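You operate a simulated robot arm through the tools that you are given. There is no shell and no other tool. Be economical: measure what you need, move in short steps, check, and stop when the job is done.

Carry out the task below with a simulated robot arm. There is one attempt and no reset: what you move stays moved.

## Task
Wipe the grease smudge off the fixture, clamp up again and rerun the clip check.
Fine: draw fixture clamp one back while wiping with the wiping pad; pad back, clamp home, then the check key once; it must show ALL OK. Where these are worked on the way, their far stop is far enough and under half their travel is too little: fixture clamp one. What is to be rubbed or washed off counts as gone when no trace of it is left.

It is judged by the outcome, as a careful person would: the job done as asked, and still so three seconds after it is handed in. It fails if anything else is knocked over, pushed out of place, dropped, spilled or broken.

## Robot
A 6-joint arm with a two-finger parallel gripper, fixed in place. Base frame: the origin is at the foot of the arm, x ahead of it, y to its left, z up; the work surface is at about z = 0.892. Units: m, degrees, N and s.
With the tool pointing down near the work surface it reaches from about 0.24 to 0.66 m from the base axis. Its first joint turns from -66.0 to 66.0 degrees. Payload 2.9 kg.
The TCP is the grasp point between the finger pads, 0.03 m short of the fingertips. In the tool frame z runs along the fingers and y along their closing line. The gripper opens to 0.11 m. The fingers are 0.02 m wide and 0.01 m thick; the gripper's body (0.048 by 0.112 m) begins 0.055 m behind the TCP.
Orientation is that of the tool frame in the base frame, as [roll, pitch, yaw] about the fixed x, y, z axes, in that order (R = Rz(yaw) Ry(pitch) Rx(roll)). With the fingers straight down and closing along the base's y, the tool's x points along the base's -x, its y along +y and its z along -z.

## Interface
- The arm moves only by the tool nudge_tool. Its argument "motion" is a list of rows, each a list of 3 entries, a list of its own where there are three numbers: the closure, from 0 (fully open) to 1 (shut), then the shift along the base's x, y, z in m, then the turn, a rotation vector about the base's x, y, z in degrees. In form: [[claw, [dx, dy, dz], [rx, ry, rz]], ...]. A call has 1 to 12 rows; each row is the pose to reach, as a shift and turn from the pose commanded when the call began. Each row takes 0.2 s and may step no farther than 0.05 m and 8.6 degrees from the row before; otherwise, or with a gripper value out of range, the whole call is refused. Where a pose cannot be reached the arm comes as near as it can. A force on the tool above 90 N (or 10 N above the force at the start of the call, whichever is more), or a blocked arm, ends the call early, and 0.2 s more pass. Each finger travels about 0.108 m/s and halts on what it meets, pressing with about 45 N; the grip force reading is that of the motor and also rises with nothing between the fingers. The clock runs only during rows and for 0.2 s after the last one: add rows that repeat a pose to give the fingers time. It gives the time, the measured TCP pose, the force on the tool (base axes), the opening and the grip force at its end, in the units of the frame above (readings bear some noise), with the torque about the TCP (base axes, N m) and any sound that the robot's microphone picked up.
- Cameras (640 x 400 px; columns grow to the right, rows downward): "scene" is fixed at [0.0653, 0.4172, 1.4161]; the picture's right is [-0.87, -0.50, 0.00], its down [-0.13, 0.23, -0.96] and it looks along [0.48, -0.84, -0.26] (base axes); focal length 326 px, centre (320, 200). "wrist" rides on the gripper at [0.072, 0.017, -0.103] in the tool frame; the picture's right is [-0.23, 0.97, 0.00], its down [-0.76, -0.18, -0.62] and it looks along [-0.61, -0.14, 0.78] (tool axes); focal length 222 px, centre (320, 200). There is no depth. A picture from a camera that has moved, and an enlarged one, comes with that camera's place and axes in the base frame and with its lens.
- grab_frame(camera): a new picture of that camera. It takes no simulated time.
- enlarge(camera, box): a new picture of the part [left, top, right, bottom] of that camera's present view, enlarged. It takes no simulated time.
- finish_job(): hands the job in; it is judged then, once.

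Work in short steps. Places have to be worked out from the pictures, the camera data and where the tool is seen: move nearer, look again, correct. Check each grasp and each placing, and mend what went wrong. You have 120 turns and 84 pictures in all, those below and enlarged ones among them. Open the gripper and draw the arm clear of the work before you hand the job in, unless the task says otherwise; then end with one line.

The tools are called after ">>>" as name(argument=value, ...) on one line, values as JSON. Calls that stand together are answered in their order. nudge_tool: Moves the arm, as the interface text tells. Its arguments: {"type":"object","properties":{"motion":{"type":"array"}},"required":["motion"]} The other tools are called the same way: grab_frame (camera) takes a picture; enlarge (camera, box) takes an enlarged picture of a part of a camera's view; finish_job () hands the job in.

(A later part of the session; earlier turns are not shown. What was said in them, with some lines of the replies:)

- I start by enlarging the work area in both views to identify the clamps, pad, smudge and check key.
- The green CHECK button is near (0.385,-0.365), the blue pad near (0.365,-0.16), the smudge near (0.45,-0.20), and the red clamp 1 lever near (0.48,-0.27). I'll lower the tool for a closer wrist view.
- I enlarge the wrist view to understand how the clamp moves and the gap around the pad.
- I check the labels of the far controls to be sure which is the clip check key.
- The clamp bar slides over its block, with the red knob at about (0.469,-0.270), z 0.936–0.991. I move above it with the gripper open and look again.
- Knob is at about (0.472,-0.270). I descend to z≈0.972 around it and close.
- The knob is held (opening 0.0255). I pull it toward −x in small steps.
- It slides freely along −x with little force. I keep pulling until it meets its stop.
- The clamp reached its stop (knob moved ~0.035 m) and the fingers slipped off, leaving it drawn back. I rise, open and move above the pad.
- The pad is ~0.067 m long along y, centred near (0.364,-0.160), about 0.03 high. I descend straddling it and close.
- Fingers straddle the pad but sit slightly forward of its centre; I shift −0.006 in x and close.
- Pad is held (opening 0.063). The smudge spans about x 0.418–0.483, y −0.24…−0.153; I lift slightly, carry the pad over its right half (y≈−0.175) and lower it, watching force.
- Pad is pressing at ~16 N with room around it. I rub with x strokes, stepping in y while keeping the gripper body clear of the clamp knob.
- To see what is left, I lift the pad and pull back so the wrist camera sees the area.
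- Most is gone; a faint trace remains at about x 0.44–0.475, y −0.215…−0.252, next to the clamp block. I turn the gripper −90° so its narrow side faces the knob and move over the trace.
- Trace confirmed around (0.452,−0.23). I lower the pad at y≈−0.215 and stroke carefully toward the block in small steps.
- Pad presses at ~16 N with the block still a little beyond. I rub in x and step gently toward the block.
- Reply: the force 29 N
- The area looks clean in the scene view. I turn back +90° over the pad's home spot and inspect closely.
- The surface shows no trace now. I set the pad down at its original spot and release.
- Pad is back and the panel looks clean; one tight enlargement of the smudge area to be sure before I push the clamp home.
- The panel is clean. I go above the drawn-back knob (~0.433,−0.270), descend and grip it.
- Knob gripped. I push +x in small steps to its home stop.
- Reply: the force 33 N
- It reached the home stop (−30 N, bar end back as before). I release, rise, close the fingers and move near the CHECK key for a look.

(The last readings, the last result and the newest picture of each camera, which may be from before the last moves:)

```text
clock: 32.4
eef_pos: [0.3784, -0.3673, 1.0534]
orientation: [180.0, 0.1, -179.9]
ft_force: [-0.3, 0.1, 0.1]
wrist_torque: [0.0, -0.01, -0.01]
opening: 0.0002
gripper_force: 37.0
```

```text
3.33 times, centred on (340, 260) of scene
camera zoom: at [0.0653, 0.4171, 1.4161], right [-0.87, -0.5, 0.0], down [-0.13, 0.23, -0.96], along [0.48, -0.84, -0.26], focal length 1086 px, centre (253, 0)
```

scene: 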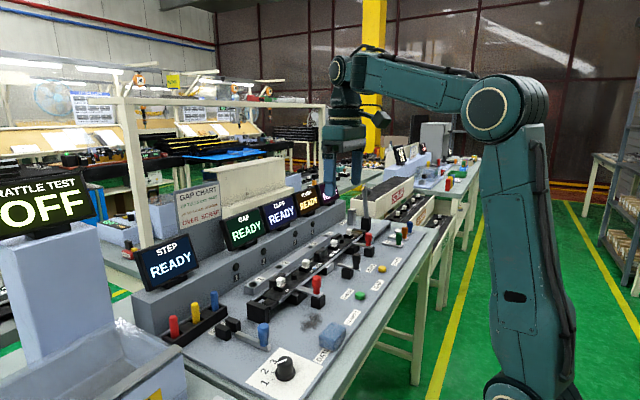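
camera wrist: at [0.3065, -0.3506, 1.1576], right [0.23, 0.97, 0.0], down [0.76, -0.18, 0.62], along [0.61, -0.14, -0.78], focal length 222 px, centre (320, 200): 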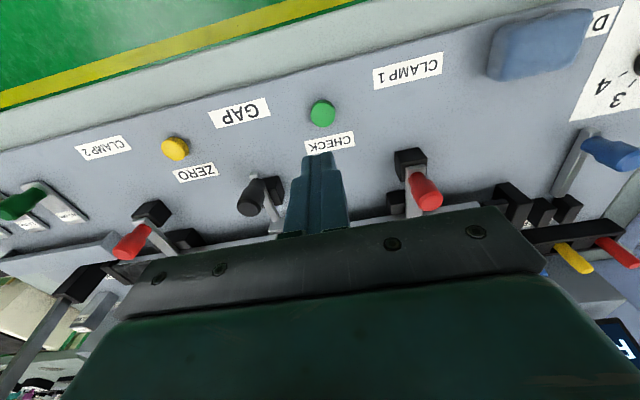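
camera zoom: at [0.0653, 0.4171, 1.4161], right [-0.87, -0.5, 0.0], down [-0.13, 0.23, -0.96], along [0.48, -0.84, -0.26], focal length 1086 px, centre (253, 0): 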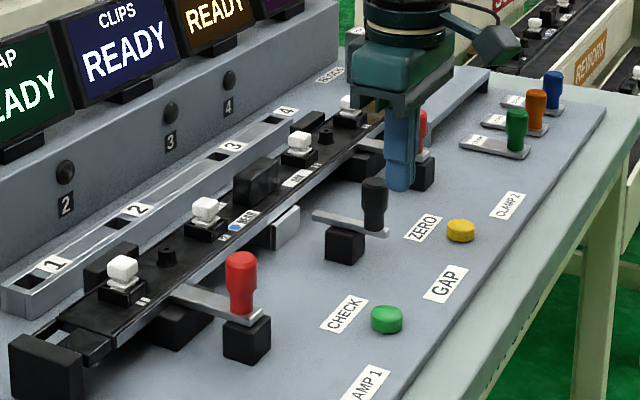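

The key is about (0.384,−0.366). I lower to ~2 cm above it and verify alignment before pressing.

>>> nudge_tool(motion=[[1, [0.006, 0, -0.04], [0, 0, 0]], [1, [0.006, 0, -0.08], [0, 0, 0]], [1, [0.006, 0, -0.1], [0, 0, 0]]])

>>> grab_frame(camera="wrist")

>>> enlarge(camera="scene", box=[340, 240, 420, 310])

```text
clock: 33.2
eef_pos: [0.3847, -0.3652, 0.9534]
orientation: [179.9, 0.0, 179.8]
ft_force: [0.1, -0.7, 0.1]
wrist_torque: [0.01, 0.01, -0.04]
opening: 0.0
gripper_force: 37.8
```

```text
40 pictures are left
camera wrist: at [0.3127, -0.349, 1.0565], right [0.23, 0.97, 0.0], down [0.76, -0.18, 0.62], along [0.61, -0.14, -0.78], focal length 222 px, centre (320, 200)
```

wrist: 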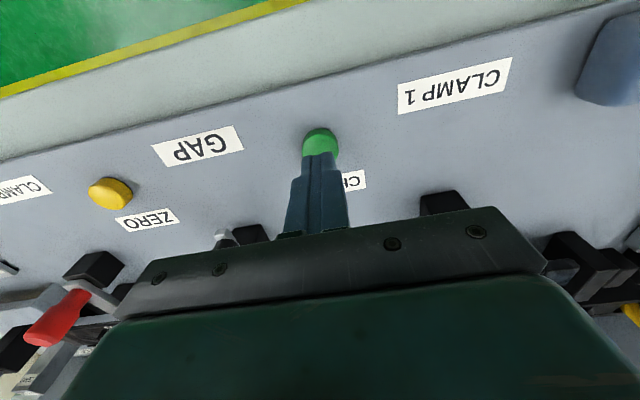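

```text
5.71 times, centred on (380, 275) of scene
camera zoom: at [0.0653, 0.4171, 1.4161], right [-0.87, -0.5, 0.0], down [-0.13, 0.23, -0.96], along [0.48, -0.84, -0.26], focal length 1862 px, centre (-23, -229)
```

zoom: 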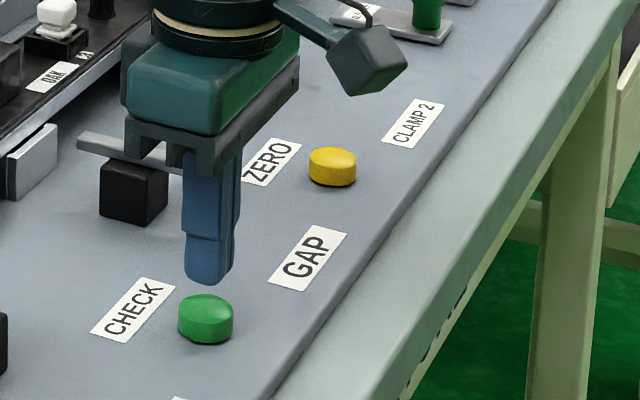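

The fingertips are right above the key. I press down in small steps and check the reading.

>>> nudge_tool(motion=[[1, [0, 0, -0.01], [0, 0, 0]], [1, [0, 0, -0.015], [0, 0, 0]], [1, [0, 0, -0.019], [0, 0, 0]], [1, [0, 0, -0.022], [0, 0, 0]]])

>>> enlarge(camera="scene", box=[220, 170, 420, 310])

```text
clock: 34.2
eef_pos: [0.3831, -0.3664, 0.9306]
orientation: [-179.9, 0.1, 180.0]
ft_force: [0.6, 4.5, 8.7]
wrist_torque: [0.1, 0.0, -0.04]
opening: 0.0002
gripper_force: 37.7
heard: click
```

```text
2.86 times, centred on (320, 240) of scene
camera zoom: at [0.0652, 0.4174, 1.416], right [-0.87, -0.5, 0.0], down [-0.13, 0.23, -0.96], along [0.48, -0.84, -0.26], focal length 931 px, centre (320, 86)
```

zoom: 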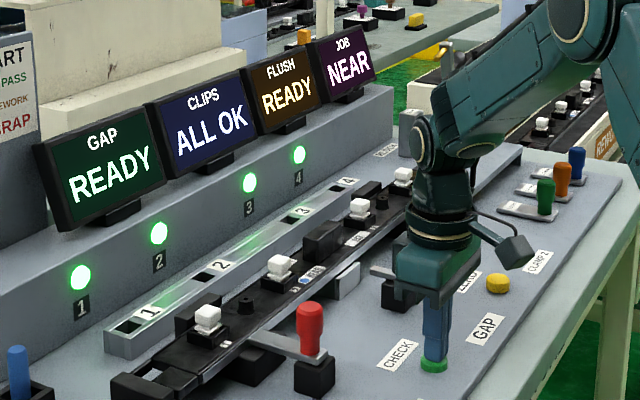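

The key clicked and CLIPS shows ALL OK. I rise straight up, draw clear and open the gripper.

>>> nudge_tool(motion=[[1, [0, 0, 0.04], [0, 0, 0]], [1, [0, 0, 0.09], [0, 0, 0]], [1, [0, 0, 0.14], [0, 0, 0]], [0.5, [-0.02, 0.02, 0.19], [0, 0, 0]], [0, [-0.04, 0.04, 0.23], [0, 0, 0]], [0, [-0.04, 0.04, 0.23], [0, 0, 0]], [0, [-0.04, 0.04, 0.23], [0, 0, 0]]])

>>> grab_frame(camera="scene")

>>> enlarge(camera="scene", box=[210, 180, 410, 350])

>>> grab_frame(camera="wrist")

```text
refused: row 4 steps farther than a row can; nothing moved
```

```text
37 pictures are left
```

scene: 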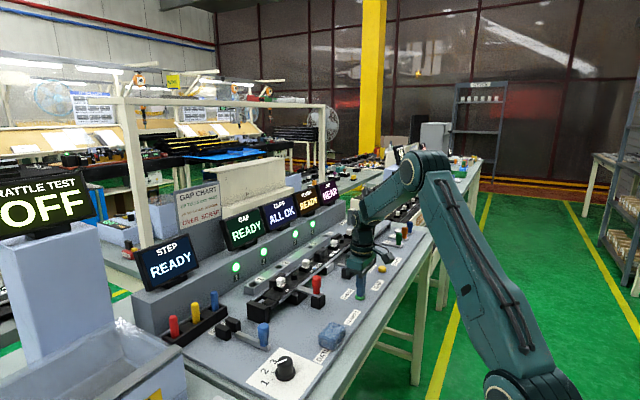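

```text
2.35 times, centred on (310, 265) of scene
camera zoom: at [0.0652, 0.4174, 1.416], right [-0.87, -0.5, 0.0], down [-0.13, 0.23, -0.96], along [0.48, -0.84, -0.26], focal length 767 px, centre (344, 47)
```

zoom: 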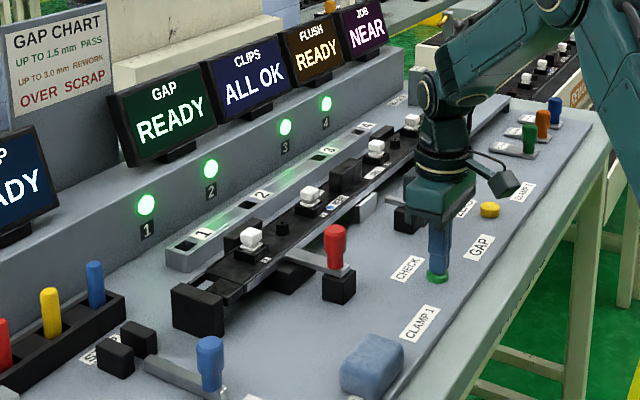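

```text
35 pictures are left
camera wrist: at [0.3118, -0.3498, 1.0344], right [0.23, 0.97, 0.0], down [0.76, -0.18, 0.63], along [0.61, -0.14, -0.78], focal length 222 px, centre (320, 200)
```

wrist: 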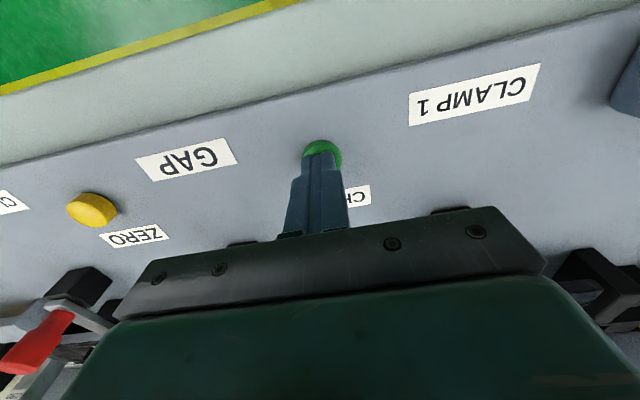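

The rise was refused for one oversized step; I repeat it with smaller steps.

>>> nudge_tool(motion=[[1, [0, 0, 0.04], [0, 0, 0]], [1, [0, 0, 0.08], [0, 0, 0]], [1, [0, 0, 0.12], [0, 0, 0]], [0.5, [-0.02, 0.015, 0.155], [0, 0, 0]], [0, [-0.04, 0.03, 0.19], [0, 0, 0]], [0, [-0.04, 0.03, 0.225], [0, 0, 0]], [0, [-0.04, 0.03, 0.225], [0, 0, 0]], [0, [-0.04, 0.03, 0.225], [0, 0, 0]]])

>>> enlarge(camera="scene", box=[210, 180, 410, 350])

>>> grab_frame(camera="wrist")

```text
clock: 36.0
eef_pos: [0.3456, -0.335, 1.1566]
orientation: [179.9, 0.1, 180.0]
ft_force: [0.5, 0.5, 0.1]
wrist_torque: [0.02, -0.02, 0.01]
opening: 0.1102
gripper_force: 0.1
```

```text
2.35 times, centred on (310, 265) of scene
camera zoom: at [0.0653, 0.4172, 1.4161], right [-0.87, -0.5, 0.0], down [-0.13, 0.23, -0.96], along [0.48, -0.84, -0.26], focal length 767 px, centre (344, 47)
```

zoom: 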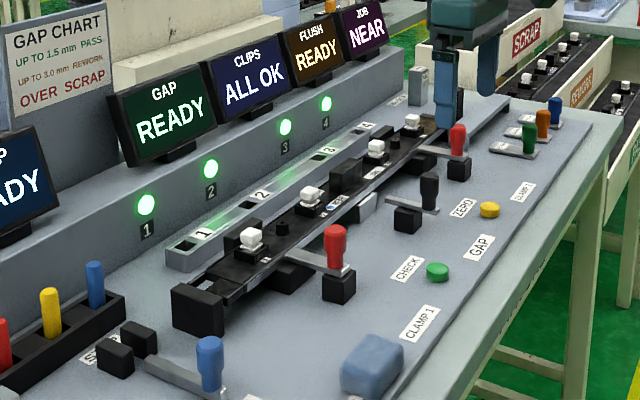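

```text
33 pictures are left
camera wrist: at [0.2741, -0.3187, 1.2602], right [0.23, 0.97, 0.0], down [0.76, -0.18, 0.62], along [0.61, -0.14, -0.78], focal length 222 px, centre (320, 200)
```

wrist: 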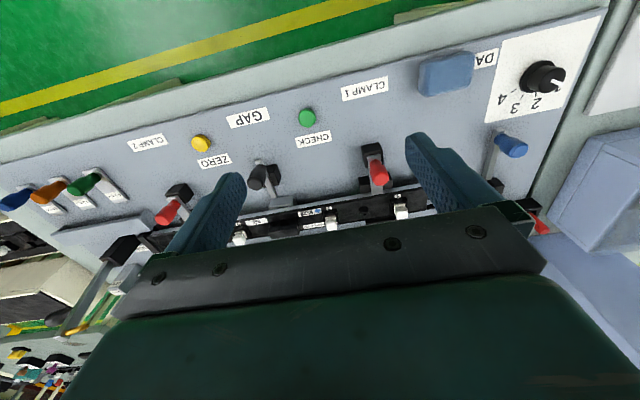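

The display reads ALL OK, the smudge is gone, the pad and clamp are back home, and the arm is clear with the gripper open. I hand in.

>>> finish_job()

```text
The job is handed in.
```

The grease smudge is wiped off with no trace left, the pad is back in its place, clamp one is home, and one press of the check key shows ALL OK on the CLIPS display.
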